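You operate a simulated robot arm through the tools that you are given. There is no shell and no other tool. Be economical: measure what you need, move in short steps, check, and stop when the job is done.

Carry out the task below with a simulated robot arm. There is one attempt and no reset: what you move stays moved.

JOB
The spinner shows UNEVEN: add the orange glue tube and run it.
Fine: shut the hood, press the green button once and wait till the green lamp is out; leave the dial and the other tubes.

The check looks at the end state, three seconds after you hand in, the way a careful person would. Anything else that was tipped, shoved, dropped, spilled or broken makes it a failure.

ROBOT AND FRAMES
A 6-joint arm with a two-finger parallel gripper, fixed in place. Base frame: the origin is at the foot of the arm, x ahead of it, y to its left, z up; the work surface is at about z = 76.6. Readings come in cm, rad, newtons and seconds.
With the tool pointing down near the work surface it reaches from about 24 to 64 cm from the base axis. Its first joint turns from -1.152 to 1.152 rad. Payload 2.7 kg.
The tool frame sits at the grasp point between the pads (the TCP): z along the fingers, y along the line on which they close. The tips reach 2.3 cm beyond it. The gripper opens to 9.4 cm. The fingers are 3.8 cm wide and 1 cm thick; the gripper's body (5.4 by 9.6 cm) begins 3.9 cm behind the TCP.
Orientation is that of the tool frame in the base frame, as [roll, pitch, yaw] about the fixed x, y, z axes, in that order (R = Rz(yaw) Ry(pitch) Rx(roll)). With the fingers straight down and closing along the base's y, the tool's x points along the base's -x, its y along +y and its z along -z.

CONTROLS
- The arm moves only by the tool drive_tool. Its argument "moves" is a list of rows, each an object (a shift or turn left out is 0, a gripper value left out holds the last) with "translation": the shift along the tool's x, y, z in cm, a list of three; "rot": the turn, a rotation vector about the tool's x, y, z in rad, a list of three. In form: [{"translation": [x, y, z], "rot": [rx, ry, rz]}, ...]. A call has 1 to 8 rows; each row shifts and turns the commanded pose from where the row before left it, along the tool's axes as they then stand. "claw" is the finger opening in cm, from 0 to 9.4, set as the call begins (left out, the last holds). Each row takes 0.2 s and may step no farther than 5 cm and 0.15 rad from the row before; otherwise, or with a gripper value out of range, the whole call is refused. A pose out of reach is approached as far as the arm can. The call stops where the force on the tool passes 70 N (or 10 N more than at its start, if that is more) or the arm is blocked; 0.2 s more then pass. The fingers move at their own pace (about 4.5 cm/s each) and stop on an object; they squeeze with about 25 N. The grip force told is the motor's: it shows also when the fingers shut on nothing. Time passes only in rows, and 0.2 s behind the last, so rows that do not move let the fingers close. The reply holds the time, the measured pose of the TCP, the force on the tool along the base axes, the opening and the grip force, in the units named above and with some noise, with the torque about the TCP (base axes, N m) and any sound that the robot's microphone picked up.
- Cameras (640 x 400 px; columns grow to the right, rows downward): "scene" is fixed at [7.14, -43.68, 140.05]; the picture's right is [0.78, -0.62, 0.00], its down [-0.34, -0.43, -0.83] and it looks along [0.52, 0.65, -0.55] (base axes); focal length 334 px, centre (320, 200). "wrist" rides on the gripper at [8.7, 1.6, -7.4] in the tool frame; the picture's right is [-0.18, 0.98, 0.00], its down [-0.58, -0.11, -0.81] and it looks along [-0.79, -0.15, 0.59] (tool axes); focal length 243 px, centre (320, 200). There is no depth. A picture from a camera that has moved, and an enlarged one, comes with that camera's place and axes in the base frame and with its lens. The place of the scene camera against the robot may be out by one fixed shift of up to 1.2 cm in any direction.
- grab_frame(camera): a new picture of that camera. It takes no simulated time.
- zoom(camera, box): a new picture of the part [left, top, right, bottom] of that camera's present view, enlarged. It takes no simulated time.
- sign_off(): hands the job in; it is judged then, once.

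Work in short steps. Places have to be worked out from the pictures, the camera data and where the tool is seen: move nearer, look again, correct. Check each grasp and each placing, and mend what went wrong. You have 120 turns and 68 pictures in all, those below and enlarged ones among them. Open the gripper and draw the arm clear of the work before you hand the job in, unless the task says otherwise; then end with one line.

The tools are called after "Call:" as a command line: name --argument value ..., lists and objects as JSON in quotes. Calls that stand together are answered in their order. drive_tool: Moves the arm, as the interface text tells. Its arguments: {"type":"object","properties":{"moves":{"type":"array"},"claw":{"type":"number"}},"required":["moves"]} The other tools are called the same way: grab_frame (camera) takes a picture; zoom (camera, box) takes an enlarged picture of a part of a camera's view; sign_off () hands the job in.

At the start:

```text
t: 0.0
ee_pos: [42.44, -0.19, 107.66]
ee_rot: [3.141, 0.0, 3.141]
force: [0.6, -1.1, 0.3]
ft_torque: [0.0, 0.0, 0.0]
gripper_width: 9.4
gripper_force: 0.0
```

scene: 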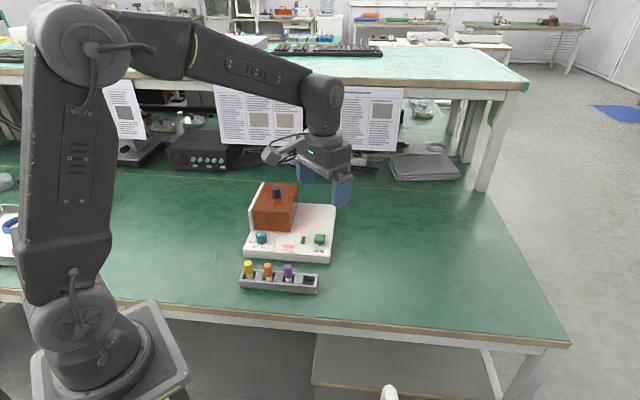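
wrist: 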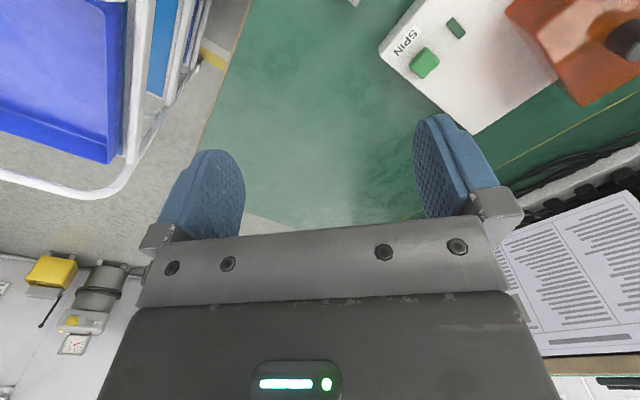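

I start with an enlarged look at the spinner and the tube rack.

Call:
zoom --camera "scene" --box '[220, 165, 360, 305]'

Call:
zoom --camera "scene" --box '[230, 225, 340, 300]'

```text
2.86 times, centred on (290, 235) of scene
camera zoom: at [7.14, -43.68, 140.05], right [0.78, -0.62, 0.0], down [-0.34, -0.43, -0.83], along [0.52, 0.65, -0.55], focal length 955 px, centre (406, 100)
```

zoom: 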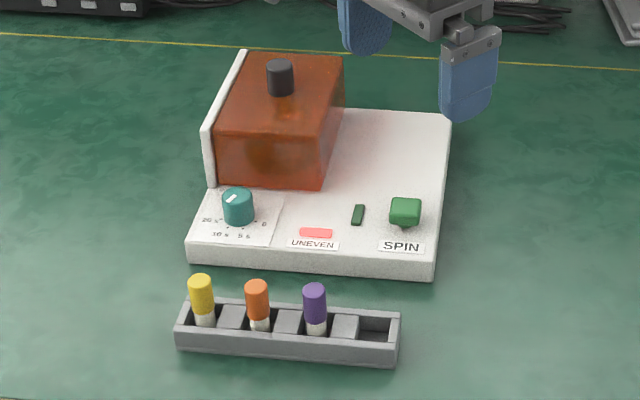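

```text
5.33 times, centred on (285, 262) of scene
camera zoom: at [7.14, -43.68, 140.05], right [0.78, -0.62, 0.0], down [-0.34, -0.43, -0.83], along [0.52, 0.65, -0.55], focal length 1782 px, centre (507, -133)
```

zoom: 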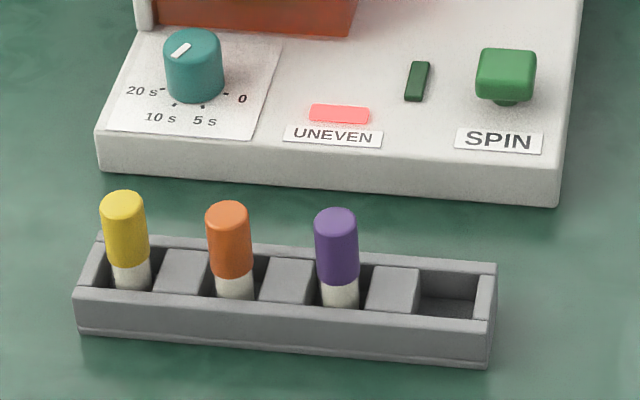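

The hood seems closed with a knob on top. I turn the tool about 0.75 rad so the wrist camera faces the spinner.

Call:
drive_tool --moves '[{"rot": [0, 0, -0.15]}, {"rot": [0, 0, -0.15]}, {"rot": [0, 0, -0.15]}, {"rot": [0, 0, -0.15]}, {"rot": [0, 0, -0.15]}, {}]'

Call:
grab_frame --camera "wrist"

```text
t: 1.4
ee_pos: [42.45, -0.23, 107.67]
ee_rot: [-3.141, 0.0, -2.389]
force: [-0.2, -0.3, -0.3]
ft_torque: [-0.02, -0.01, 0.01]
gripper_width: 9.38
gripper_force: 0.0
```

```text
63 pictures are left
camera wrist: at [35.12, -4.87, 115.09], right [-0.54, 0.84, 0.0], down [0.5, 0.32, 0.81], along [0.68, 0.43, -0.59], focal length 243 px, centre (320, 200)
```

wrist: 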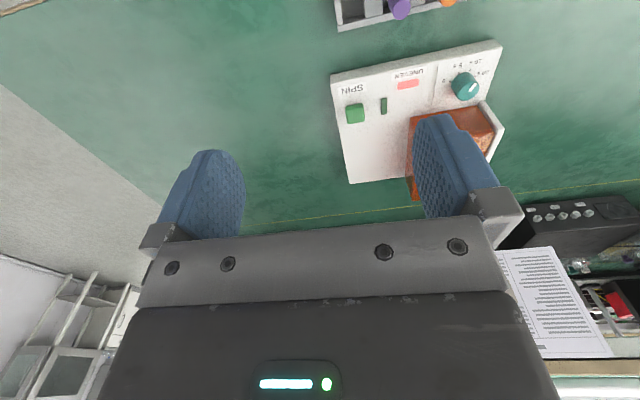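

The spinner is off to the left; I shift along tool +y to centre it, and raise nothing.

Call:
drive_tool --moves '[{"translation": [0, 4.5, 0]}, {"translation": [0, 4.5, 0]}, {"translation": [0, 4.5, 0]}, {"translation": [2, 2, 0]}, {}]'

Call:
grab_frame --camera "wrist"

Call:
zoom --camera "wrist" --box '[200, 0, 440, 200]'

```text
t: 2.6
ee_pos: [30.24, 9.72, 107.48]
ee_rot: [-3.141, 0.001, -2.393]
force: [0.1, 0.8, -0.4]
ft_torque: [0.0, 0.0, 0.02]
gripper_width: 9.41
gripper_force: 0.1
```

```text
62 pictures are left
camera wrist: at [22.87, 5.09, 114.91], right [-0.53, 0.84, 0.0], down [0.5, 0.32, 0.81], along [0.68, 0.43, -0.59], focal length 243 px, centre (320, 200)
```

wrist: 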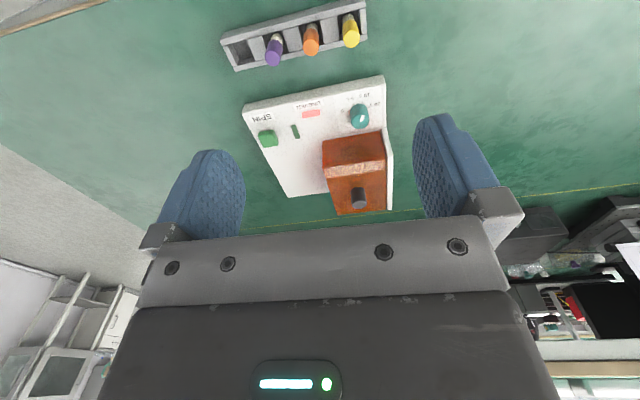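

```text
2.00 times, centred on (320, 100) of wrist
camera zoom: at [22.87, 5.09, 114.91], right [-0.53, 0.84, 0.0], down [0.5, 0.32, 0.81], along [0.68, 0.43, -0.59], focal length 485 px, centre (320, 400)
```

zoom: 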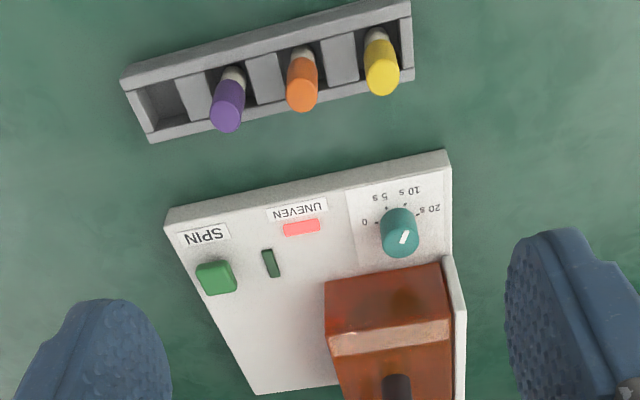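

Spinner's front is aligned at about 45° in the base frame; knob top is near (48.5, 29, 88). I go closer to see how the hood is mounted.

Call:
drive_tool --moves '[{"translation": [-4.5, 0, 1]}, {"translation": [-4.5, 0, 1]}, {"translation": [-4.5, 0, 1]}, {"translation": [-4, 0, 1]}, {}]'

Call:
grab_frame --camera "wrist"

```text
t: 3.8
ee_pos: [43.17, 21.79, 103.55]
ee_rot: [3.141, 0.001, -2.391]
force: [-1.1, 1.1, 0.7]
ft_torque: [0.01, 0.01, 0.02]
gripper_width: 9.41
gripper_force: 0.0
```

```text
60 pictures are left
camera wrist: at [35.81, 17.25, 110.92], right [-0.54, 0.84, 0.0], down [0.5, 0.32, 0.81], along [0.68, 0.43, -0.59], focal length 243 px, centre (320, 200)
```

wrist: 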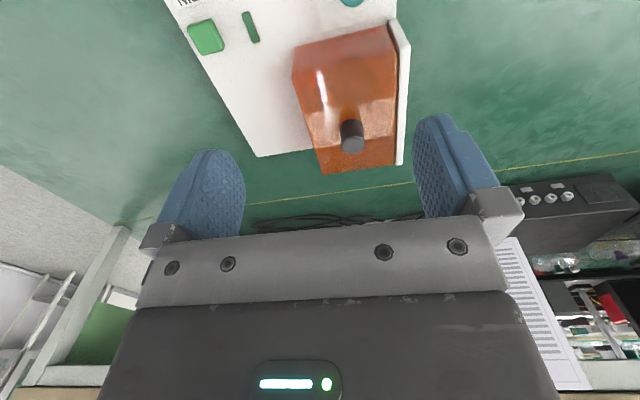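

Call:
zoom --camera "wrist" --box '[260, 0, 440, 190]'

Call:
zoom --camera "scene" --box '[235, 170, 345, 240]'

```text
2.11 times, centred on (350, 95) of wrist
camera zoom: at [35.81, 17.25, 110.92], right [-0.54, 0.84, 0.0], down [0.5, 0.32, 0.81], along [0.68, 0.43, -0.59], focal length 511 px, centre (257, 421)
```

zoom: 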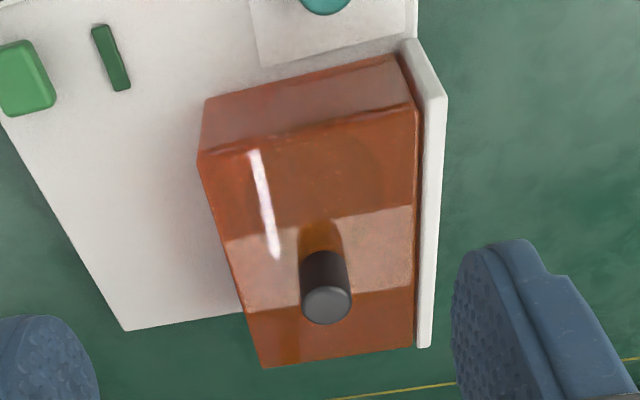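

```text
5.71 times, centred on (290, 205) of scene
camera zoom: at [7.14, -43.67, 140.05], right [0.78, -0.62, 0.0], down [-0.34, -0.43, -0.83], along [0.52, 0.65, -0.55], focal length 1909 px, centre (491, 171)
```

zoom: 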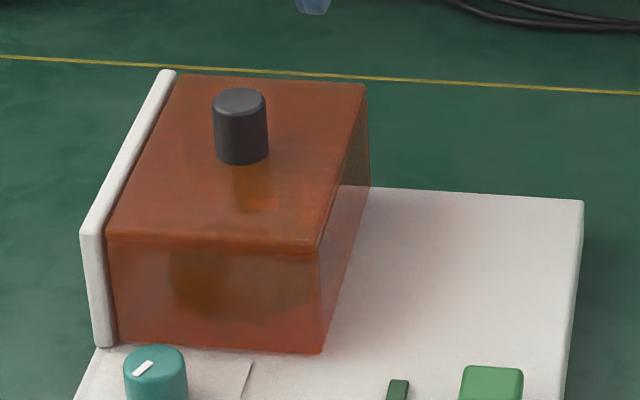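

The knob top is at about (49.8, 30.6, 88.7), and the hood top near 85.5. The free half of the deck on the right suggests it slides that way. I move above the knob with the fingers at 5 cm.

Call:
drive_tool --moves '[{"translation": [-3.6, 0.6, 2]}, {"translation": [-3.6, 0.6, 3]}, {"translation": [-3.6, 0.7, 3]}, {}]' --claw 5.5

Call:
grab_frame --camera "wrist"

Call:
zoom --camera "scene" --box '[230, 130, 370, 240]'

```text
t: 4.8
ee_pos: [49.97, 30.23, 96.01]
ee_rot: [-3.141, 0.0, -2.392]
force: [-0.7, -0.2, -0.5]
ft_torque: [-0.02, -0.02, 0.06]
gripper_width: 5.51
gripper_force: 0.1
```

```text
57 pictures are left
camera wrist: at [42.68, 25.66, 103.29], right [-0.54, 0.84, 0.0], down [0.5, 0.32, 0.81], along [0.68, 0.43, -0.59], focal length 243 px, centre (320, 200)
```

wrist: 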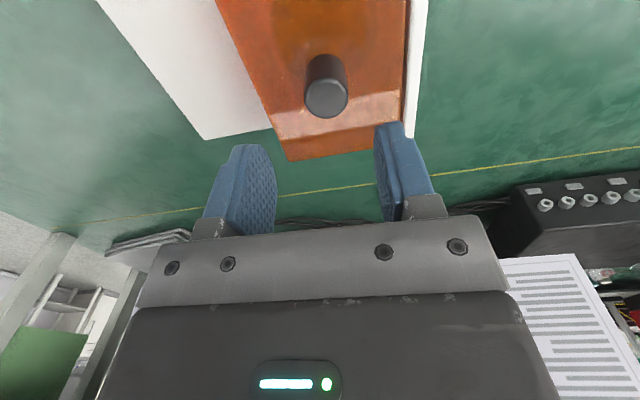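

```text
3.64 times, centred on (300, 185) of scene
camera zoom: at [7.14, -43.67, 140.05], right [0.78, -0.62, 0.0], down [-0.34, -0.43, -0.83], along [0.52, 0.65, -0.55], focal length 1215 px, centre (393, 254)
```

zoom: 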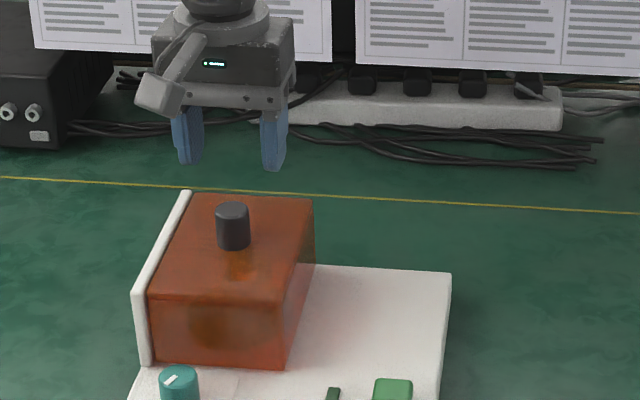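

The wrist view confirms the knob at (49.8, 30.6). I correct by 0.4 cm left and lower to z 88.3.

Call:
drive_tool --moves '[{"translation": [-0.2, 0.4, 2.5]}, {"translation": [0, 0, 2.5]}, {"translation": [0, 0, 1.5]}, {"translation": [0, 0, 1.2]}, {}]'

Call:
grab_frame --camera "wrist"

Call:
zoom --camera "scene" --box '[230, 130, 370, 240]'

```text
t: 6.0
ee_pos: [49.93, 30.87, 88.7]
ee_rot: [-3.142, 0.007, -2.391]
force: [-13.4, -10.9, 42.0]
ft_torque: [-0.05, 1.48, 0.51]
gripper_width: 5.56
gripper_force: 1.2
```

```text
55 pictures are left
camera wrist: at [42.59, 26.24, 96.06], right [-0.54, 0.84, 0.0], down [0.49, 0.32, 0.81], along [0.68, 0.43, -0.59], focal length 243 px, centre (320, 200)
```

wrist: 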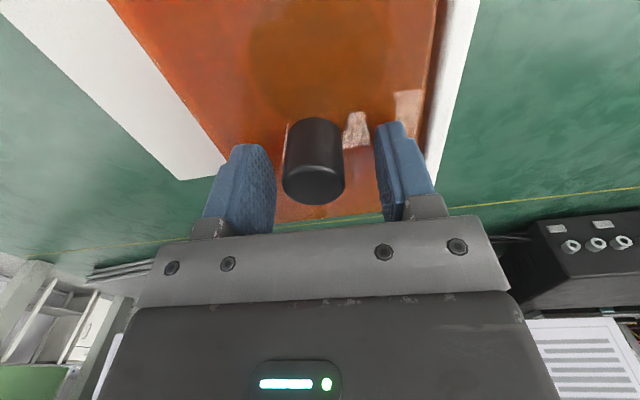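

```text
3.64 times, centred on (300, 185) of scene
camera zoom: at [7.04, -43.74, 140.03], right [0.78, -0.62, 0.0], down [-0.34, -0.43, -0.83], along [0.52, 0.65, -0.55], focal length 1215 px, centre (393, 254)
```

zoom: 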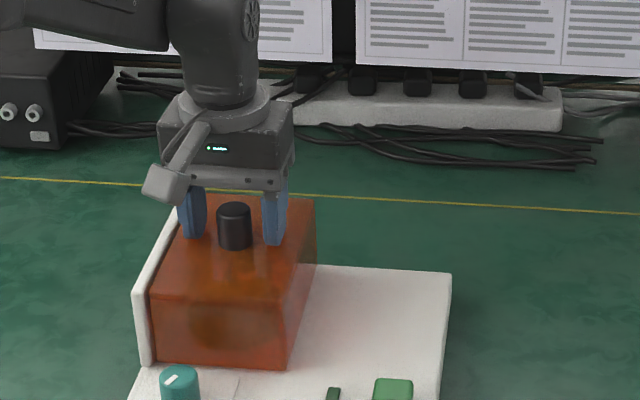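

The tips rest on the hood (top at about 86.4) with 42 N, so I back up 0.9 cm at once.

Call:
drive_tool --moves '[{"translation": [0, 0, -0.9]}, {}]'

Call:
zoom --camera "wrist" --box '[200, 80, 440, 240]'

```text
t: 6.6
ee_pos: [49.72, 30.65, 88.8]
ee_rot: [-3.142, 0.0, -2.392]
force: [-0.1, -0.2, 0.5]
ft_torque: [0.01, 0.0, 0.01]
gripper_width: 5.5
gripper_force: 0.0
```

```text
2.50 times, centred on (320, 160) of wrist
camera zoom: at [42.47, 26.18, 96.28], right [-0.53, 0.85, 0.0], down [0.5, 0.32, 0.8], along [0.68, 0.43, -0.59], focal length 606 px, centre (320, 300)
```

zoom: 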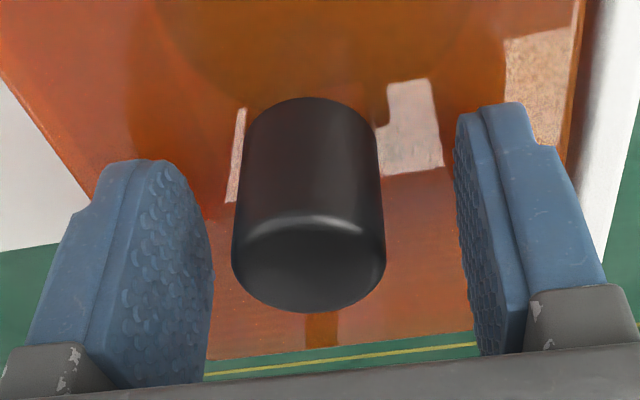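

Fingertips are clear now; the knob is 0.25 cm to the right of the centre. I correct and close.

Call:
drive_tool --moves '[{"translation": [-0.2, -0.25, 0]}, {}]'

Call:
drive_tool --moves '[{}, {}, {}, {}]' --claw 0

```text
t: 7.2
ee_pos: [50.25, 30.72, 88.97]
ee_rot: [3.142, 0.001, -2.392]
force: [0.9, -0.6, 0.0]
ft_torque: [0.0, -0.01, 0.01]
gripper_width: 5.52
gripper_force: 0.0
```

```text
t: 8.2
ee_pos: [50.22, 30.76, 89.1]
ee_rot: [-3.141, 0.001, -2.392]
force: [-1.4, 1.2, -0.6]
ft_torque: [0.31, 0.4, -0.02]
gripper_width: 2.75
gripper_force: 45.1
```

The knob is held at 2.75 cm. I try a small slide to the right, 0.6 cm, to see how the hood gives.

Call:
drive_tool --moves '[{"translation": [0, -0.3, 0]}, {"translation": [0, -0.3, 0]}, {}]'

Call:
zoom --camera "scene" --box '[230, 130, 370, 240]'

```text
t: 9.0
ee_pos: [50.48, 30.49, 89.05]
ee_rot: [3.141, 0.004, -2.391]
force: [9.7, 10.4, -3.9]
ft_torque: [0.18, 0.74, 0.03]
gripper_width: 2.75
gripper_force: 45.2
```

```text
3.64 times, centred on (300, 185) of scene
camera zoom: at [7.17, -43.65, 140.06], right [0.78, -0.62, 0.0], down [-0.34, -0.43, -0.83], along [0.52, 0.65, -0.55], focal length 1215 px, centre (393, 254)
```

zoom: 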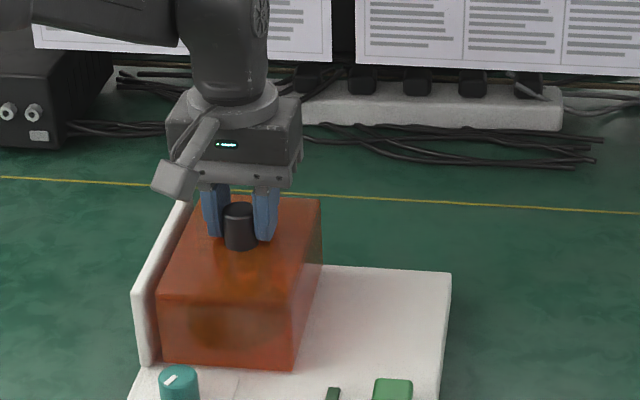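

The hood slides right, with a gap opening at the white plate. The side force points forward, so I go on with a slight forward bias.

Call:
drive_tool --moves '[{"translation": [-0.1, -0.5, 0]}, {"translation": [-0.02, -0.5, 0]}, {"translation": [-0.02, -0.5, 0]}, {}]'

```text
t: 10.0
ee_pos: [51.61, 29.42, 88.94]
ee_rot: [-3.141, 0.003, -2.393]
force: [11.8, 12.0, -6.1]
ft_torque: [0.91, -0.04, 0.01]
gripper_width: 2.76
gripper_force: 44.9
```

The measured path runs at about −43.5°, so I align the tool yaw to it (+0.06 rad) and shift slightly to relieve the forces.

Call:
drive_tool --moves '[{"translation": [-0.25, -0.3, 0.1]}, {"translation": [-0.04, -0.7, 0]}, {"translation": [-0.04, -0.7, 0]}, {"translation": [-0.04, -0.7, 0]}, {}]'

```text
t: 11.2
ee_pos: [53.29, 27.85, 88.91]
ee_rot: [-3.141, -0.003, -2.393]
force: [-15.7, -15.2, 20.4]
ft_torque: [-0.09, 0.85, 0.01]
gripper_width: 2.77
gripper_force: 44.5
```

Slightly overcorrected; I ease back half and carry on sliding.

Call:
drive_tool --moves '[{"translation": [0.12, -0.5, -0.1]}, {"translation": [-0.05, -0.8, 0]}, {"translation": [-0.05, -0.8, 0]}, {"translation": [-0.05, -0.8, 0]}, {}]'

Call:
zoom --camera "scene" --box '[230, 130, 370, 240]'

```text
t: 12.4
ee_pos: [55.32, 25.6, 89.04]
ee_rot: [3.141, 0.0, -2.393]
force: [-11.8, -11.9, 18.3]
ft_torque: [0.63, 0.26, -0.14]
gripper_width: 2.75
gripper_force: 45.1
```

```text
3.64 times, centred on (300, 185) of scene
camera zoom: at [7.07, -43.72, 140.04], right [0.78, -0.62, 0.0], down [-0.34, -0.43, -0.83], along [0.52, 0.65, -0.55], focal length 1215 px, centre (393, 254)
```

zoom: 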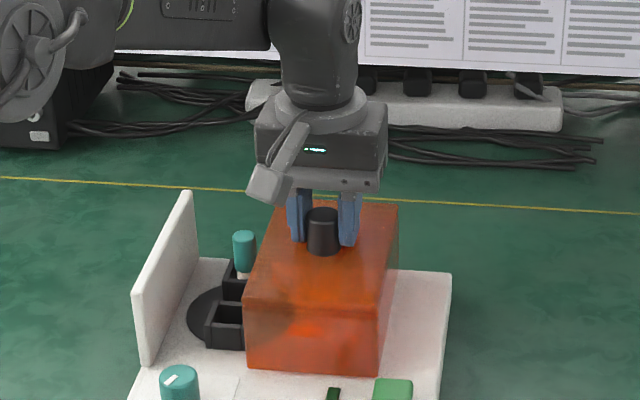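

Working well: the rotor with a teal tube is coming into view. The overall path is −45°. I continue.

Call:
drive_tool --moves '[{"translation": [0.1, -0.5, -0.1]}, {"translation": [-0.03, -0.8, 0]}, {"translation": [-0.03, -0.8, 0]}, {"translation": [-0.03, -0.8, 0]}, {}]'

Call:
zoom --camera "scene" --box '[230, 130, 370, 240]'

```text
t: 13.6
ee_pos: [57.37, 23.63, 89.04]
ee_rot: [-3.142, 0.004, -2.393]
force: [9.7, 7.5, -4.7]
ft_torque: [1.36, -0.7, -0.13]
gripper_width: 2.75
gripper_force: 45.1
```

```text
3.64 times, centred on (300, 185) of scene
camera zoom: at [7.17, -43.66, 140.05], right [0.78, -0.62, 0.0], down [-0.34, -0.43, -0.83], along [0.52, 0.65, -0.55], focal length 1215 px, centre (393, 254)
```

zoom: 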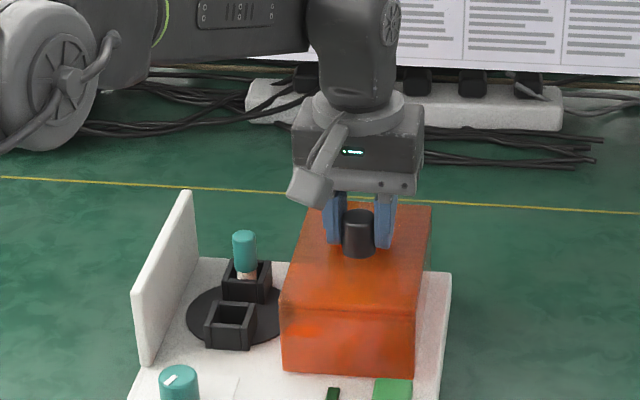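

The rotor shows two holders: rear with the teal tube, front empty. I slide about 2 cm further for clearance.

Call:
drive_tool --moves '[{"translation": [-0.1, -0.5, 0.05]}, {"translation": [-0.03, -0.7, 0]}, {"translation": [-0.03, -0.7, 0]}, {}]'

Call:
zoom --camera "scene" --box '[230, 130, 370, 240]'

```text
t: 14.4
ee_pos: [57.63, 23.51, 88.81]
ee_rot: [3.119, -0.018, -2.379]
force: [-15.5, 2.9, 6.5]
ft_torque: [-1.1, -0.11, -0.11]
gripper_width: 2.77
gripper_force: 44.7
stopped in row 3: the force on the tool passed its limit (the readings are from after the stop); the commanded pose is now the measured one
```

```text
3.64 times, centred on (300, 185) of scene
camera zoom: at [7.09, -43.67, 140.05], right [0.78, -0.62, 0.0], down [-0.34, -0.43, -0.83], along [0.52, 0.65, -0.55], focal length 1215 px, centre (393, 254)
```

zoom: 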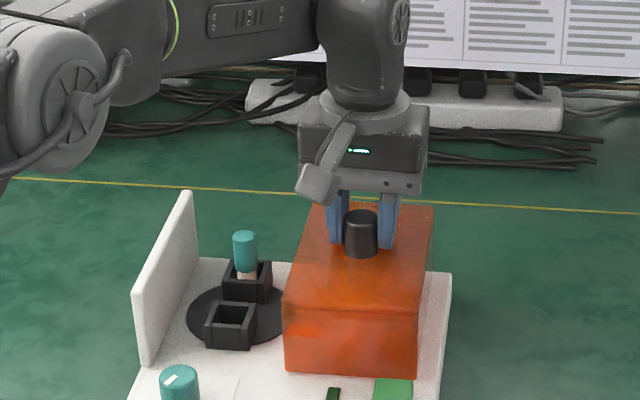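

End stop reached (about 10.3 cm of travel); the spinner didn't move. I release the knob and rise.

Call:
drive_tool --moves '[{}, {}, {}]' --claw 5.5

Call:
drive_tool --moves '[{"translation": [0, 0, -3]}, {"translation": [0, 0, -4]}, {"translation": [0, 0, -4]}, {}]'

Call:
zoom --camera "scene" --box '[230, 180, 350, 300]'

```text
t: 15.2
ee_pos: [57.91, 23.59, 88.89]
ee_rot: [3.12, -0.016, -2.383]
force: [0.6, 0.0, 0.1]
ft_torque: [-0.03, -0.04, 0.02]
gripper_width: 5.53
gripper_force: 0.2
```

```text
t: 16.2
ee_pos: [58.23, 23.52, 99.74]
ee_rot: [3.121, -0.015, -2.381]
force: [0.8, 0.1, 0.4]
ft_torque: [-0.01, -0.01, -0.03]
gripper_width: 5.51
gripper_force: 0.1
```

```text
3.33 times, centred on (290, 240) of scene
camera zoom: at [7.14, -43.68, 140.05], right [0.78, -0.62, 0.0], down [-0.34, -0.43, -0.83], along [0.52, 0.65, -0.55], focal length 1114 px, centre (420, 67)
```

zoom: 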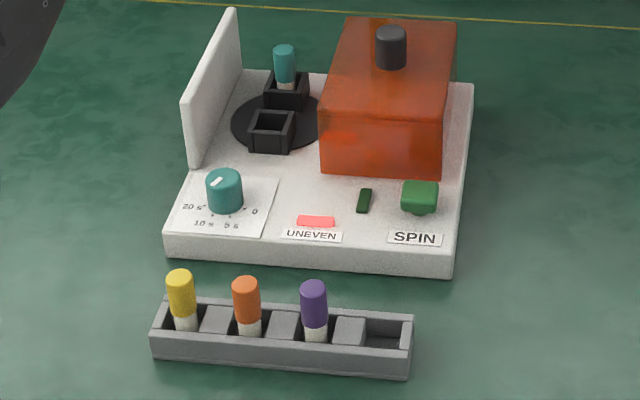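

Now the rotor's front holder is free at about (47, 28). I fly back over the rack to look closely at the orange tube, levelling the tool on the way.

Call:
drive_tool --moves '[{"translation": [4, 1.2, 0], "rot": [0.0206, -0.015, -0.02]}, {"translation": [4.5, 1.2, 0]}, {"translation": [4.5, 1.2, 0]}, {"translation": [4.5, 1.2, 0]}, {"translation": [4.3, 1.2, 1.5]}, {"translation": [3.5, 1.2, 2]}, {}]'

Call:
grab_frame --camera "wrist"

```text
t: 17.8
ee_pos: [34.85, 11.01, 96.8]
ee_rot: [-3.142, -0.002, -2.362]
force: [0.4, -0.7, 0.3]
ft_torque: [0.01, -0.02, 0.01]
gripper_width: 5.48
gripper_force: 0.0
```

```text
47 pictures are left
camera wrist: at [27.72, 6.17, 104.16], right [-0.56, 0.83, 0.0], down [0.49, 0.33, 0.81], along [0.67, 0.45, -0.59], focal length 243 px, centre (320, 200)
```

wrist: 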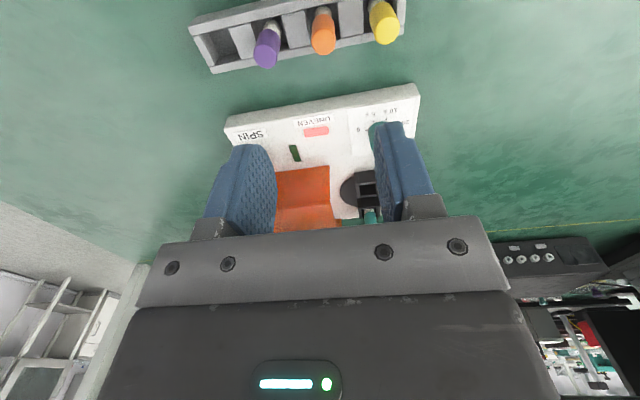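

Call:
zoom --camera "wrist" --box '[180, 0, 420, 150]'

```text
2.67 times, centred on (300, 75) of wrist
camera zoom: at [27.72, 6.17, 104.16], right [-0.56, 0.83, 0.0], down [0.49, 0.33, 0.81], along [0.67, 0.45, -0.59], focal length 647 px, centre (373, 533)
```

zoom: 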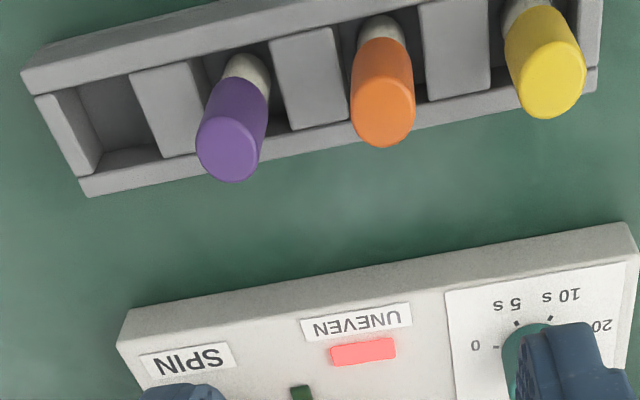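

The orange cap top is about (34.75, 11.25, ~82). I descend toward z 88.5 and look again.

Call:
drive_tool --moves '[{"translation": [-0.1, 0.25, 2.8]}, {"translation": [0, 0, 2.8]}, {"translation": [0, 0, 2.7]}, {}]' --claw 4.2

Call:
zoom --camera "wrist" --box '[180, 0, 480, 240]'

Call:
zoom --camera "scene" --box '[220, 200, 340, 300]'

```text
t: 18.8
ee_pos: [35.08, 11.14, 88.46]
ee_rot: [-3.14, 0.001, -2.36]
force: [-0.2, -0.5, 0.7]
ft_torque: [0.02, -0.02, -0.02]
gripper_width: 4.22
gripper_force: 0.0
```

```text
1.67 times, centred on (330, 120) of wrist
camera zoom: at [27.88, 6.32, 95.77], right [-0.56, 0.83, 0.0], down [0.49, 0.33, 0.81], along [0.67, 0.45, -0.59], focal length 404 px, centre (303, 333)
```

zoom: 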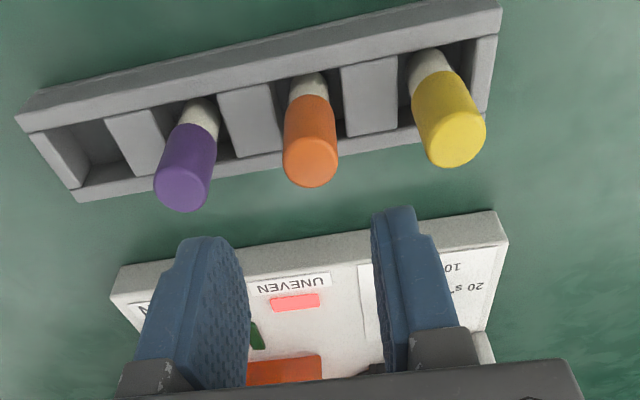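

```text
4.00 times, centred on (280, 250) of scene
camera zoom: at [7.14, -43.68, 140.05], right [0.78, -0.62, 0.0], down [-0.34, -0.43, -0.83], along [0.52, 0.65, -0.55], focal length 1336 px, centre (480, 0)
```

zoom: 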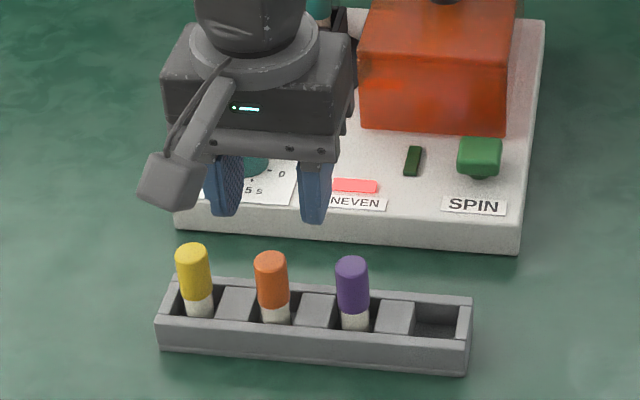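

Two wrist views put the cap top at about (34.6, 11.2, 82.4). I correct and go to z 85.8, then check.

Call:
drive_tool --moves '[{"translation": [0.25, 0.3, 1.3]}, {"translation": [0, 0, 1.3]}, {}]'

Call:
zoom --camera "wrist" --box '[180, 0, 480, 240]'

```text
t: 19.6
ee_pos: [34.58, 11.33, 85.58]
ee_rot: [3.14, 0.001, -2.361]
force: [-0.3, 0.8, 0.3]
ft_torque: [0.02, -0.01, -0.01]
gripper_width: 4.22
gripper_force: 0.1
```

```text
1.67 times, centred on (330, 120) of wrist
camera zoom: at [27.46, 6.47, 93.02], right [-0.56, 0.83, 0.0], down [0.49, 0.33, 0.81], along [0.67, 0.45, -0.59], focal length 404 px, centre (303, 333)
```

zoom: 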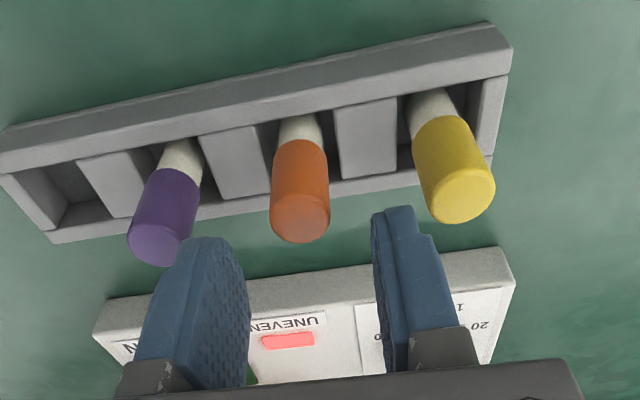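

Tube is 0.15 cm to the right of centre. I narrow the fingers to 3.4 cm for clearance to the neighbours and descend around the cap.

Call:
drive_tool --moves '[{"translation": [0, -0.15, 0]}, {"translation": [0, 0, 0]}, {"translation": [0, 0, 1]}, {"translation": [0, 0, 1]}, {"translation": [0, 0, 1]}, {}]' --claw 3.5

Call:
zoom --camera "wrist" --box '[180, 0, 480, 240]'

Call:
zoom --camera "scene" --box '[220, 200, 340, 300]'

```text
t: 21.0
ee_pos: [34.67, 10.89, 82.46]
ee_rot: [-3.141, -0.002, -2.361]
force: [-0.4, -0.4, 0.0]
ft_torque: [0.02, 0.05, 0.01]
gripper_width: 3.51
gripper_force: 0.1
```

```text
1.67 times, centred on (330, 120) of wrist
camera zoom: at [27.55, 6.21, 89.98], right [-0.56, 0.83, 0.0], down [0.49, 0.33, 0.81], along [0.67, 0.45, -0.59], focal length 404 px, centre (303, 333)
```

zoom: 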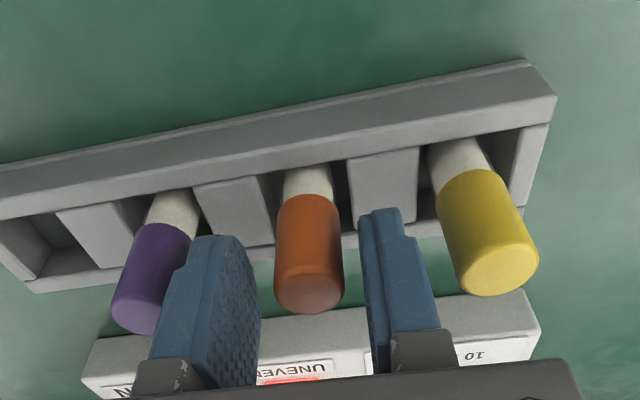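

```text
4.00 times, centred on (280, 250) of scene
camera zoom: at [7.14, -43.68, 140.05], right [0.78, -0.62, 0.0], down [-0.34, -0.43, -0.83], along [0.52, 0.65, -0.55], focal length 1336 px, centre (480, 0)
```

zoom: 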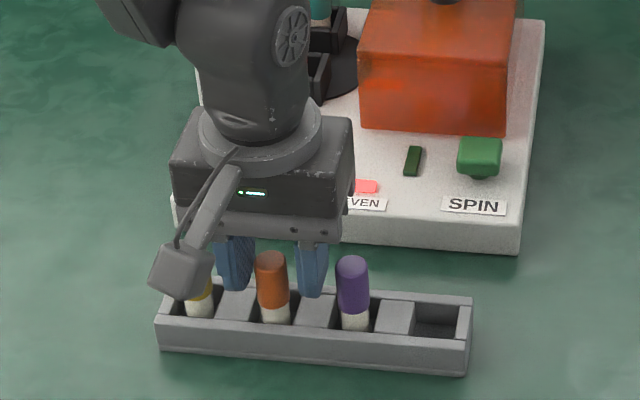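

The tube sits between the pads. I lower 0.5 cm more, centre by 0.15, and close.

Call:
drive_tool --moves '[{"translation": [-0.1, 0.15, 0.25]}, {"translation": [0, 0, 0.25]}, {}]'

Call:
drive_tool --moves '[{}, {}, {}]' --claw 0

Call:
zoom --camera "wrist" --box '[180, 0, 480, 240]'

```text
t: 21.8
ee_pos: [34.61, 11.25, 81.89]
ee_rot: [-3.14, 0.001, -2.361]
force: [-0.5, 0.4, -0.5]
ft_torque: [-0.03, -0.01, -0.03]
gripper_width: 3.52
gripper_force: 0.1
```

```text
t: 22.6
ee_pos: [34.63, 11.24, 82.0]
ee_rot: [3.141, 0.001, -2.362]
force: [0.0, 0.5, -0.3]
ft_torque: [0.01, -0.03, -0.02]
gripper_width: 1.86
gripper_force: 24.6
```

```text
1.67 times, centred on (330, 120) of wrist
camera zoom: at [27.52, 6.36, 89.42], right [-0.56, 0.83, 0.0], down [0.49, 0.33, 0.81], along [0.67, 0.45, -0.59], focal length 404 px, centre (303, 333)
```

zoom: 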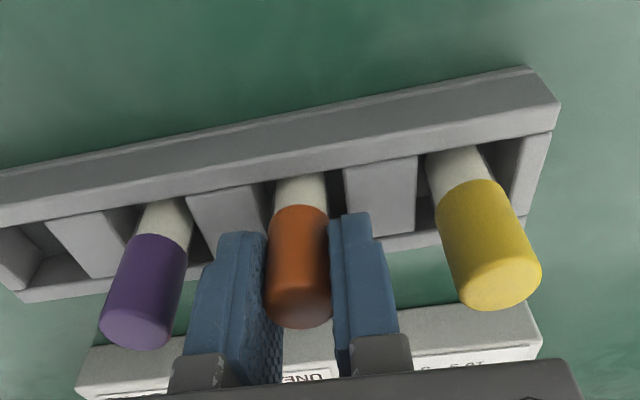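

Gripped at 1.86 cm. I lift straight up 9 cm and check.

Call:
drive_tool --moves '[{"translation": [0, 0, -1]}, {"translation": [0, 0, -1.5]}, {"translation": [0, 0, -2.5]}, {"translation": [0, 0, -3]}, {"translation": [0, 0, -3]}, {}]'

Call:
grab_frame --camera "wrist"

Call:
zoom --camera "scene" --box '[220, 180, 340, 300]'

```text
t: 24.0
ee_pos: [34.56, 10.99, 93.12]
ee_rot: [3.141, 0.001, -2.361]
force: [0.8, 0.6, -0.1]
ft_torque: [-0.02, -0.01, -0.04]
gripper_width: 1.87
gripper_force: 25.0
```

```text
39 pictures are left
camera wrist: at [27.41, 6.21, 100.46], right [-0.56, 0.83, 0.0], down [0.49, 0.33, 0.81], along [0.67, 0.45, -0.59], focal length 243 px, centre (320, 200)
```

wrist: 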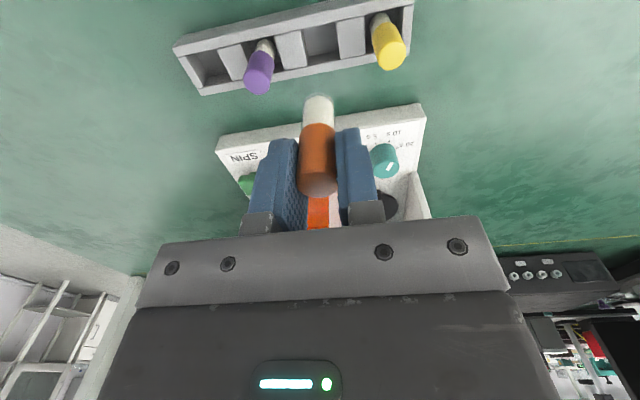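

```text
3.33 times, centred on (280, 240) of scene
camera zoom: at [7.14, -43.68, 140.05], right [0.78, -0.62, 0.0], down [-0.34, -0.43, -0.83], along [0.52, 0.65, -0.55], focal length 1114 px, centre (453, 67)
```

zoom: 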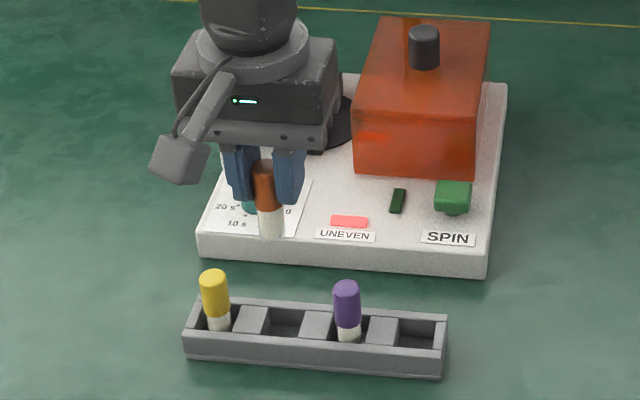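

The orange tube is held upright, and the neighbours are undisturbed. I carry it toward the rotor at z 95, stopping short to measure the front holder.

Call:
drive_tool --moves '[{"translation": [-3, 0.5, -1]}, {"translation": [-3.5, 0.6, -1]}, {"translation": [-3.5, 0.6, 0]}, {"translation": [-3.5, 0.6, 0]}, {"translation": [-2.7, 0.7, 0]}, {}]'

Call:
grab_frame --camera "wrist"

Call:
zoom --camera "scene" --box '[240, 150, 340, 230]'

```text
t: 25.4
ee_pos: [43.93, 24.81, 94.86]
ee_rot: [3.141, -0.001, -2.361]
force: [0.7, 0.9, 0.0]
ft_torque: [0.0, 0.0, -0.01]
gripper_width: 1.88
gripper_force: 25.5
```

```text
37 pictures are left
camera wrist: at [36.77, 19.94, 102.32], right [-0.56, 0.83, 0.0], down [0.49, 0.33, 0.81], along [0.67, 0.45, -0.59], focal length 243 px, centre (320, 200)
```

wrist: 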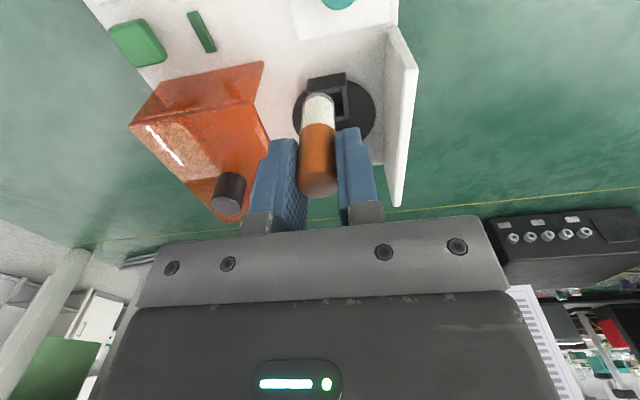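

```text
5.00 times, centred on (290, 190) of scene
camera zoom: at [7.14, -43.67, 140.05], right [0.78, -0.62, 0.0], down [-0.34, -0.43, -0.83], along [0.52, 0.65, -0.55], focal length 1670 px, centre (470, 250)
```

zoom: 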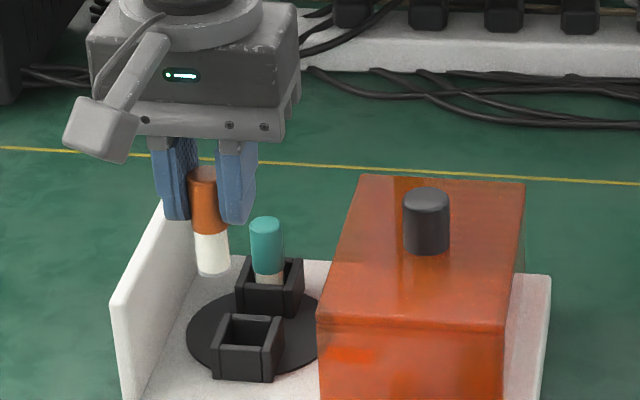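

Call:
zoom --camera "wrist" --box '[250, 40, 430, 190]'

```text
2.67 times, centred on (340, 115) of wrist
camera zoom: at [36.77, 19.94, 102.32], right [-0.56, 0.83, 0.0], down [0.49, 0.33, 0.81], along [0.67, 0.45, -0.59], focal length 647 px, centre (267, 427)
```

zoom: 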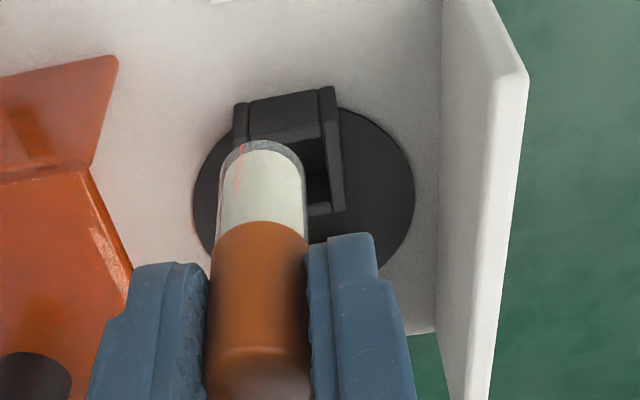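

The tube hides the holder, so I shift 4 cm right (tube bottom is above everything there) for a clean view.

Call:
drive_tool --moves '[{"translation": [0, -2, -1]}, {"translation": [0, -2, -1]}, {}]'

Call:
zoom --camera "wrist" --box '[280, 40, 460, 190]'

```text
t: 26.2
ee_pos: [46.69, 21.91, 96.97]
ee_rot: [3.142, -0.001, -2.359]
force: [-0.2, -0.2, -0.4]
ft_torque: [-0.01, 0.0, -0.02]
gripper_width: 1.86
gripper_force: 25.2
```

```text
2.67 times, centred on (370, 115) of wrist
camera zoom: at [39.65, 17.1, 104.37], right [-0.56, 0.83, 0.0], down [0.49, 0.33, 0.81], along [0.67, 0.45, -0.59], focal length 647 px, centre (187, 427)
```

zoom: 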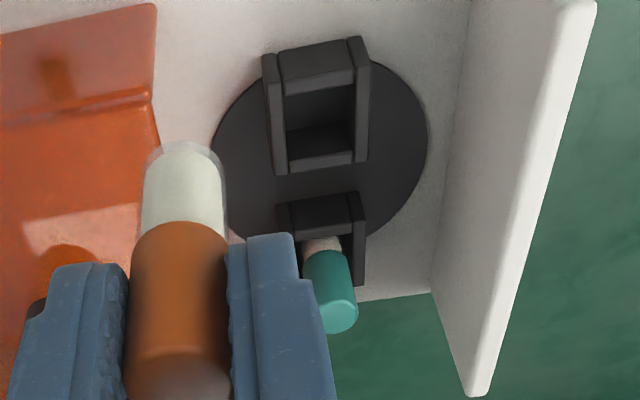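

The front holder's opening is about 2.7 cm wide, centred near (47.5, 28.3) at rim z≈81. I move above it and lower to z 90 (tube bottom about 84.5).

Call:
drive_tool --moves '[{"translation": [-2.5, 2, 0]}, {"translation": [-2.58, 1.97, 0]}, {"translation": [0, 0, 2.5]}, {"translation": [0, 0, 2.5]}, {"translation": [0, 0, 1.8]}, {}]'

Call:
zoom --camera "scene" --box '[245, 160, 325, 240]'

Call:
zoom --camera "wrist" --box '[230, 20, 430, 210]'

```text
t: 27.6
ee_pos: [47.86, 28.13, 90.22]
ee_rot: [-3.141, 0.0, -2.361]
force: [0.2, -0.2, 0.1]
ft_torque: [-0.02, -0.01, -0.02]
gripper_width: 1.85
gripper_force: 24.8
```

```text
5.00 times, centred on (285, 200) of scene
camera zoom: at [7.14, -43.68, 140.05], right [0.78, -0.62, 0.0], down [-0.34, -0.43, -0.83], along [0.52, 0.65, -0.55], focal length 1670 px, centre (495, 200)
```

zoom: 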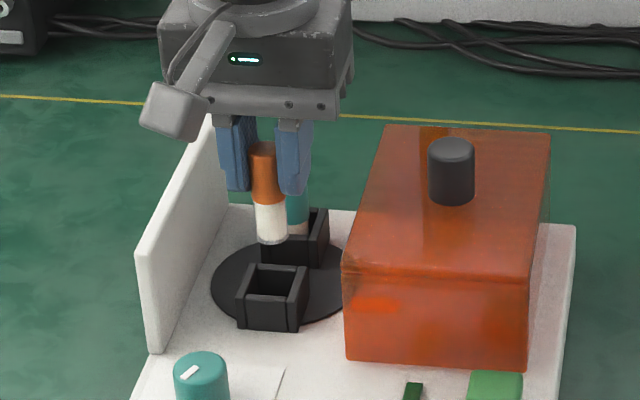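

```text
2.11 times, centred on (330, 115) of wrist
camera zoom: at [40.63, 23.36, 97.64], right [-0.56, 0.83, 0.0], down [0.49, 0.33, 0.81], along [0.67, 0.45, -0.59], focal length 511 px, centre (299, 379)
```

zoom: 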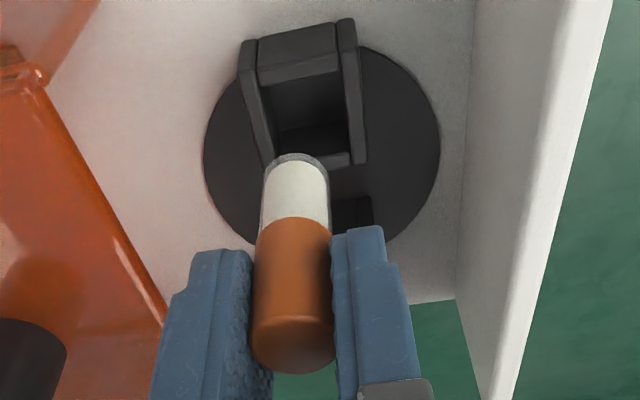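

Both views say the tube is about 0.25 cm too far right of the opening. I correct left and lower 2 cm, then look again.

Call:
drive_tool --moves '[{"translation": [0, 0.25, 0]}, {"translation": [0, 0, 1]}, {"translation": [0, 0, 1]}, {}]'

Call:
zoom --camera "scene" --box '[255, 175, 315, 235]'

Call:
zoom --camera "wrist" --box '[230, 20, 430, 210]'

```text
t: 28.6
ee_pos: [47.45, 28.35, 88.22]
ee_rot: [-3.141, 0.0, -2.361]
force: [0.6, 0.2, -0.8]
ft_torque: [-0.01, -0.01, -0.02]
gripper_width: 1.89
gripper_force: 25.2
```

```text
6.67 times, centred on (285, 205) of scene
camera zoom: at [7.14, -43.68, 140.05], right [0.78, -0.62, 0.0], down [-0.34, -0.43, -0.83], along [0.52, 0.65, -0.55], focal length 2227 px, centre (553, 167)
```

zoom: 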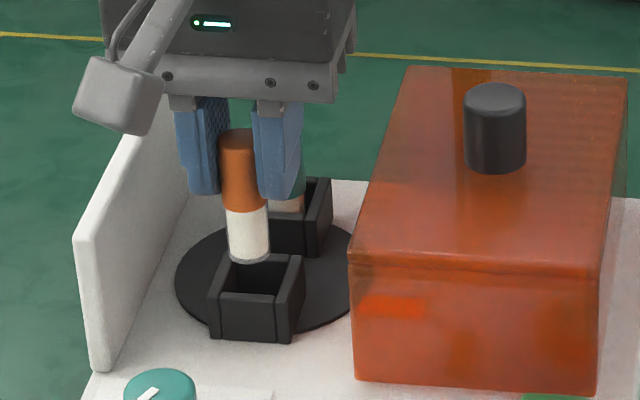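

```text
2.11 times, centred on (330, 115) of wrist
camera zoom: at [40.23, 23.61, 95.62], right [-0.56, 0.83, 0.0], down [0.49, 0.33, 0.81], along [0.67, 0.45, -0.59], focal length 511 px, centre (299, 379)
```

zoom: 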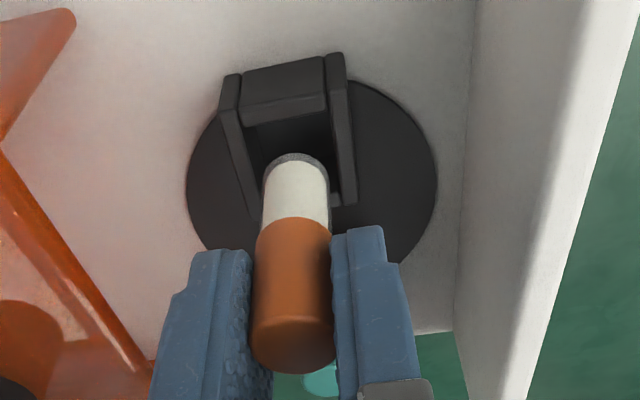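

Lateral now within about 0.15 cm (slightly left). I nudge right 0.12 and lower 1 cm to just above the rim.

Call:
drive_tool --moves '[{"translation": [0, -0.12, 0.3]}, {"translation": [0, 0, 0.6]}, {}]'

Call:
zoom --camera "scene" --box '[260, 185, 300, 225]'

Call:
zoom --camera "wrist" --box '[260, 30, 390, 140]'

```text
t: 29.4
ee_pos: [47.52, 28.47, 87.36]
ee_rot: [-3.141, 0.001, -2.362]
force: [0.4, 0.6, -0.5]
ft_torque: [-0.02, -0.02, 0.0]
gripper_width: 1.9
gripper_force: 24.9
```

```text
10.00 times, centred on (280, 205) of scene
camera zoom: at [7.14, -43.68, 140.05], right [0.78, -0.62, 0.0], down [-0.34, -0.43, -0.83], along [0.52, 0.65, -0.55], focal length 3341 px, centre (720, 150)
```

zoom: 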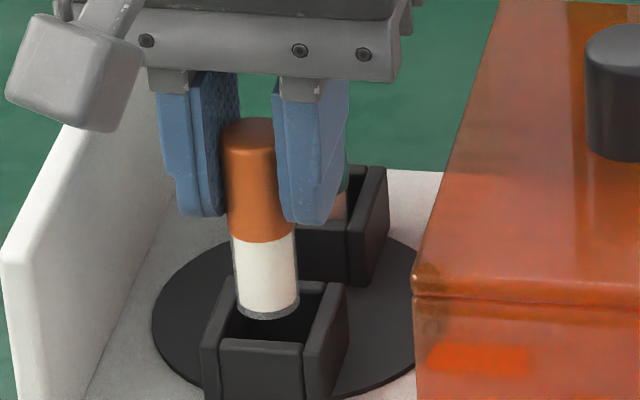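

```text
3.64 times, centred on (325, 85) of wrist
camera zoom: at [40.29, 23.61, 94.75], right [-0.56, 0.83, 0.0], down [0.49, 0.33, 0.81], along [0.67, 0.45, -0.59], focal length 882 px, centre (302, 618)
```

zoom: 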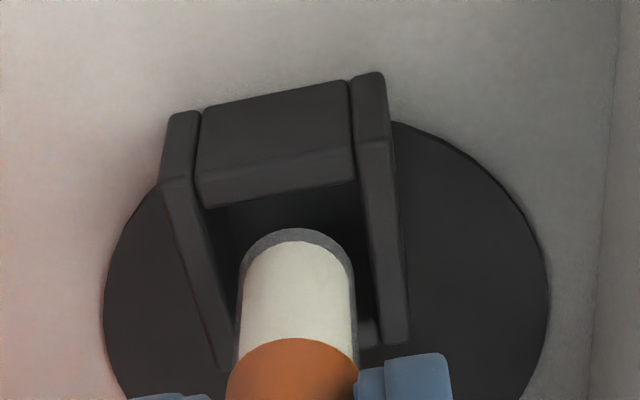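

Solving both views: the tube is about 0.3 cm short (toward the spinner's front), 0.08 too far left, and 0.6 cm above the rim. I correct and lower 1.2 cm gently.

Call:
drive_tool --moves '[{"translation": [-0.25, -0.08, 0]}, {}, {"translation": [0, 0, 0.4]}, {"translation": [0, 0, 0.4]}, {"translation": [0, 0, 0.4]}, {}]'

Call:
zoom --camera "scene" --box '[260, 185, 300, 225]'

Call:
zoom --camera "wrist" --box '[260, 30, 390, 140]'

```text
t: 30.8
ee_pos: [47.82, 28.56, 86.08]
ee_rot: [-3.141, 0.0, -2.361]
force: [0.4, -0.4, -0.2]
ft_torque: [0.03, 0.02, -0.02]
gripper_width: 1.86
gripper_force: 24.8
```

```text
10.00 times, centred on (280, 205) of scene
camera zoom: at [7.14, -43.68, 140.05], right [0.78, -0.62, 0.0], down [-0.34, -0.43, -0.83], along [0.52, 0.65, -0.55], focal length 3341 px, centre (720, 150)
```

zoom: 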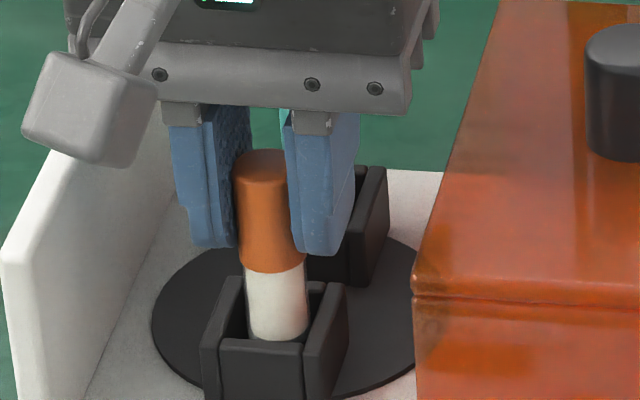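

```text
3.64 times, centred on (325, 85) of wrist
camera zoom: at [40.64, 23.69, 93.47], right [-0.56, 0.83, 0.0], down [0.49, 0.33, 0.81], along [0.67, 0.45, -0.59], focal length 882 px, centre (302, 618)
```

zoom: 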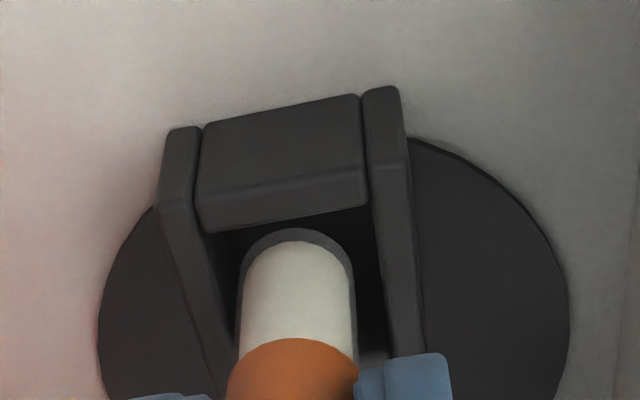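

The tube is entering the holder with no contact force. I lower further in small steps, 1.2 cm.

Call:
drive_tool --moves '[{"translation": [0, 0, 0.4]}, {"translation": [0, 0, 0.4]}, {"translation": [0, 0, 0.4]}, {}]'

Call:
zoom --camera "scene" --box '[260, 185, 300, 225]'

```text
t: 31.8
ee_pos: [47.87, 28.5, 84.86]
ee_rot: [-3.141, 0.0, -2.363]
force: [0.4, -0.2, 0.1]
ft_torque: [0.01, 0.01, -0.02]
gripper_width: 1.89
gripper_force: 25.0
```

```text
10.00 times, centred on (280, 205) of scene
camera zoom: at [7.14, -43.68, 140.05], right [0.78, -0.62, 0.0], down [-0.34, -0.43, -0.83], along [0.52, 0.65, -0.55], focal length 3341 px, centre (720, 150)
```

zoom: 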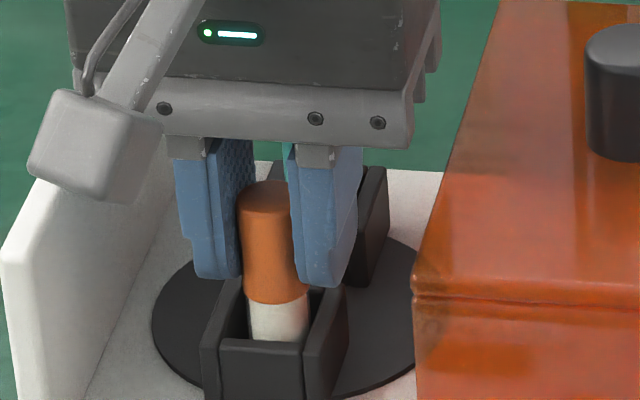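

Call:
drive_tool --moves '[{"translation": [0, 0, 0.2]}, {"translation": [0, 0, 0.2]}, {"translation": [0, 0, 0.2]}, {}]'

```text
t: 32.8
ee_pos: [47.76, 28.55, 84.47]
ee_rot: [-3.141, 0.001, -2.362]
force: [-1.9, -1.3, 7.3]
ft_torque: [-0.1, 0.1, -0.01]
gripper_width: 1.89
gripper_force: 25.0
```

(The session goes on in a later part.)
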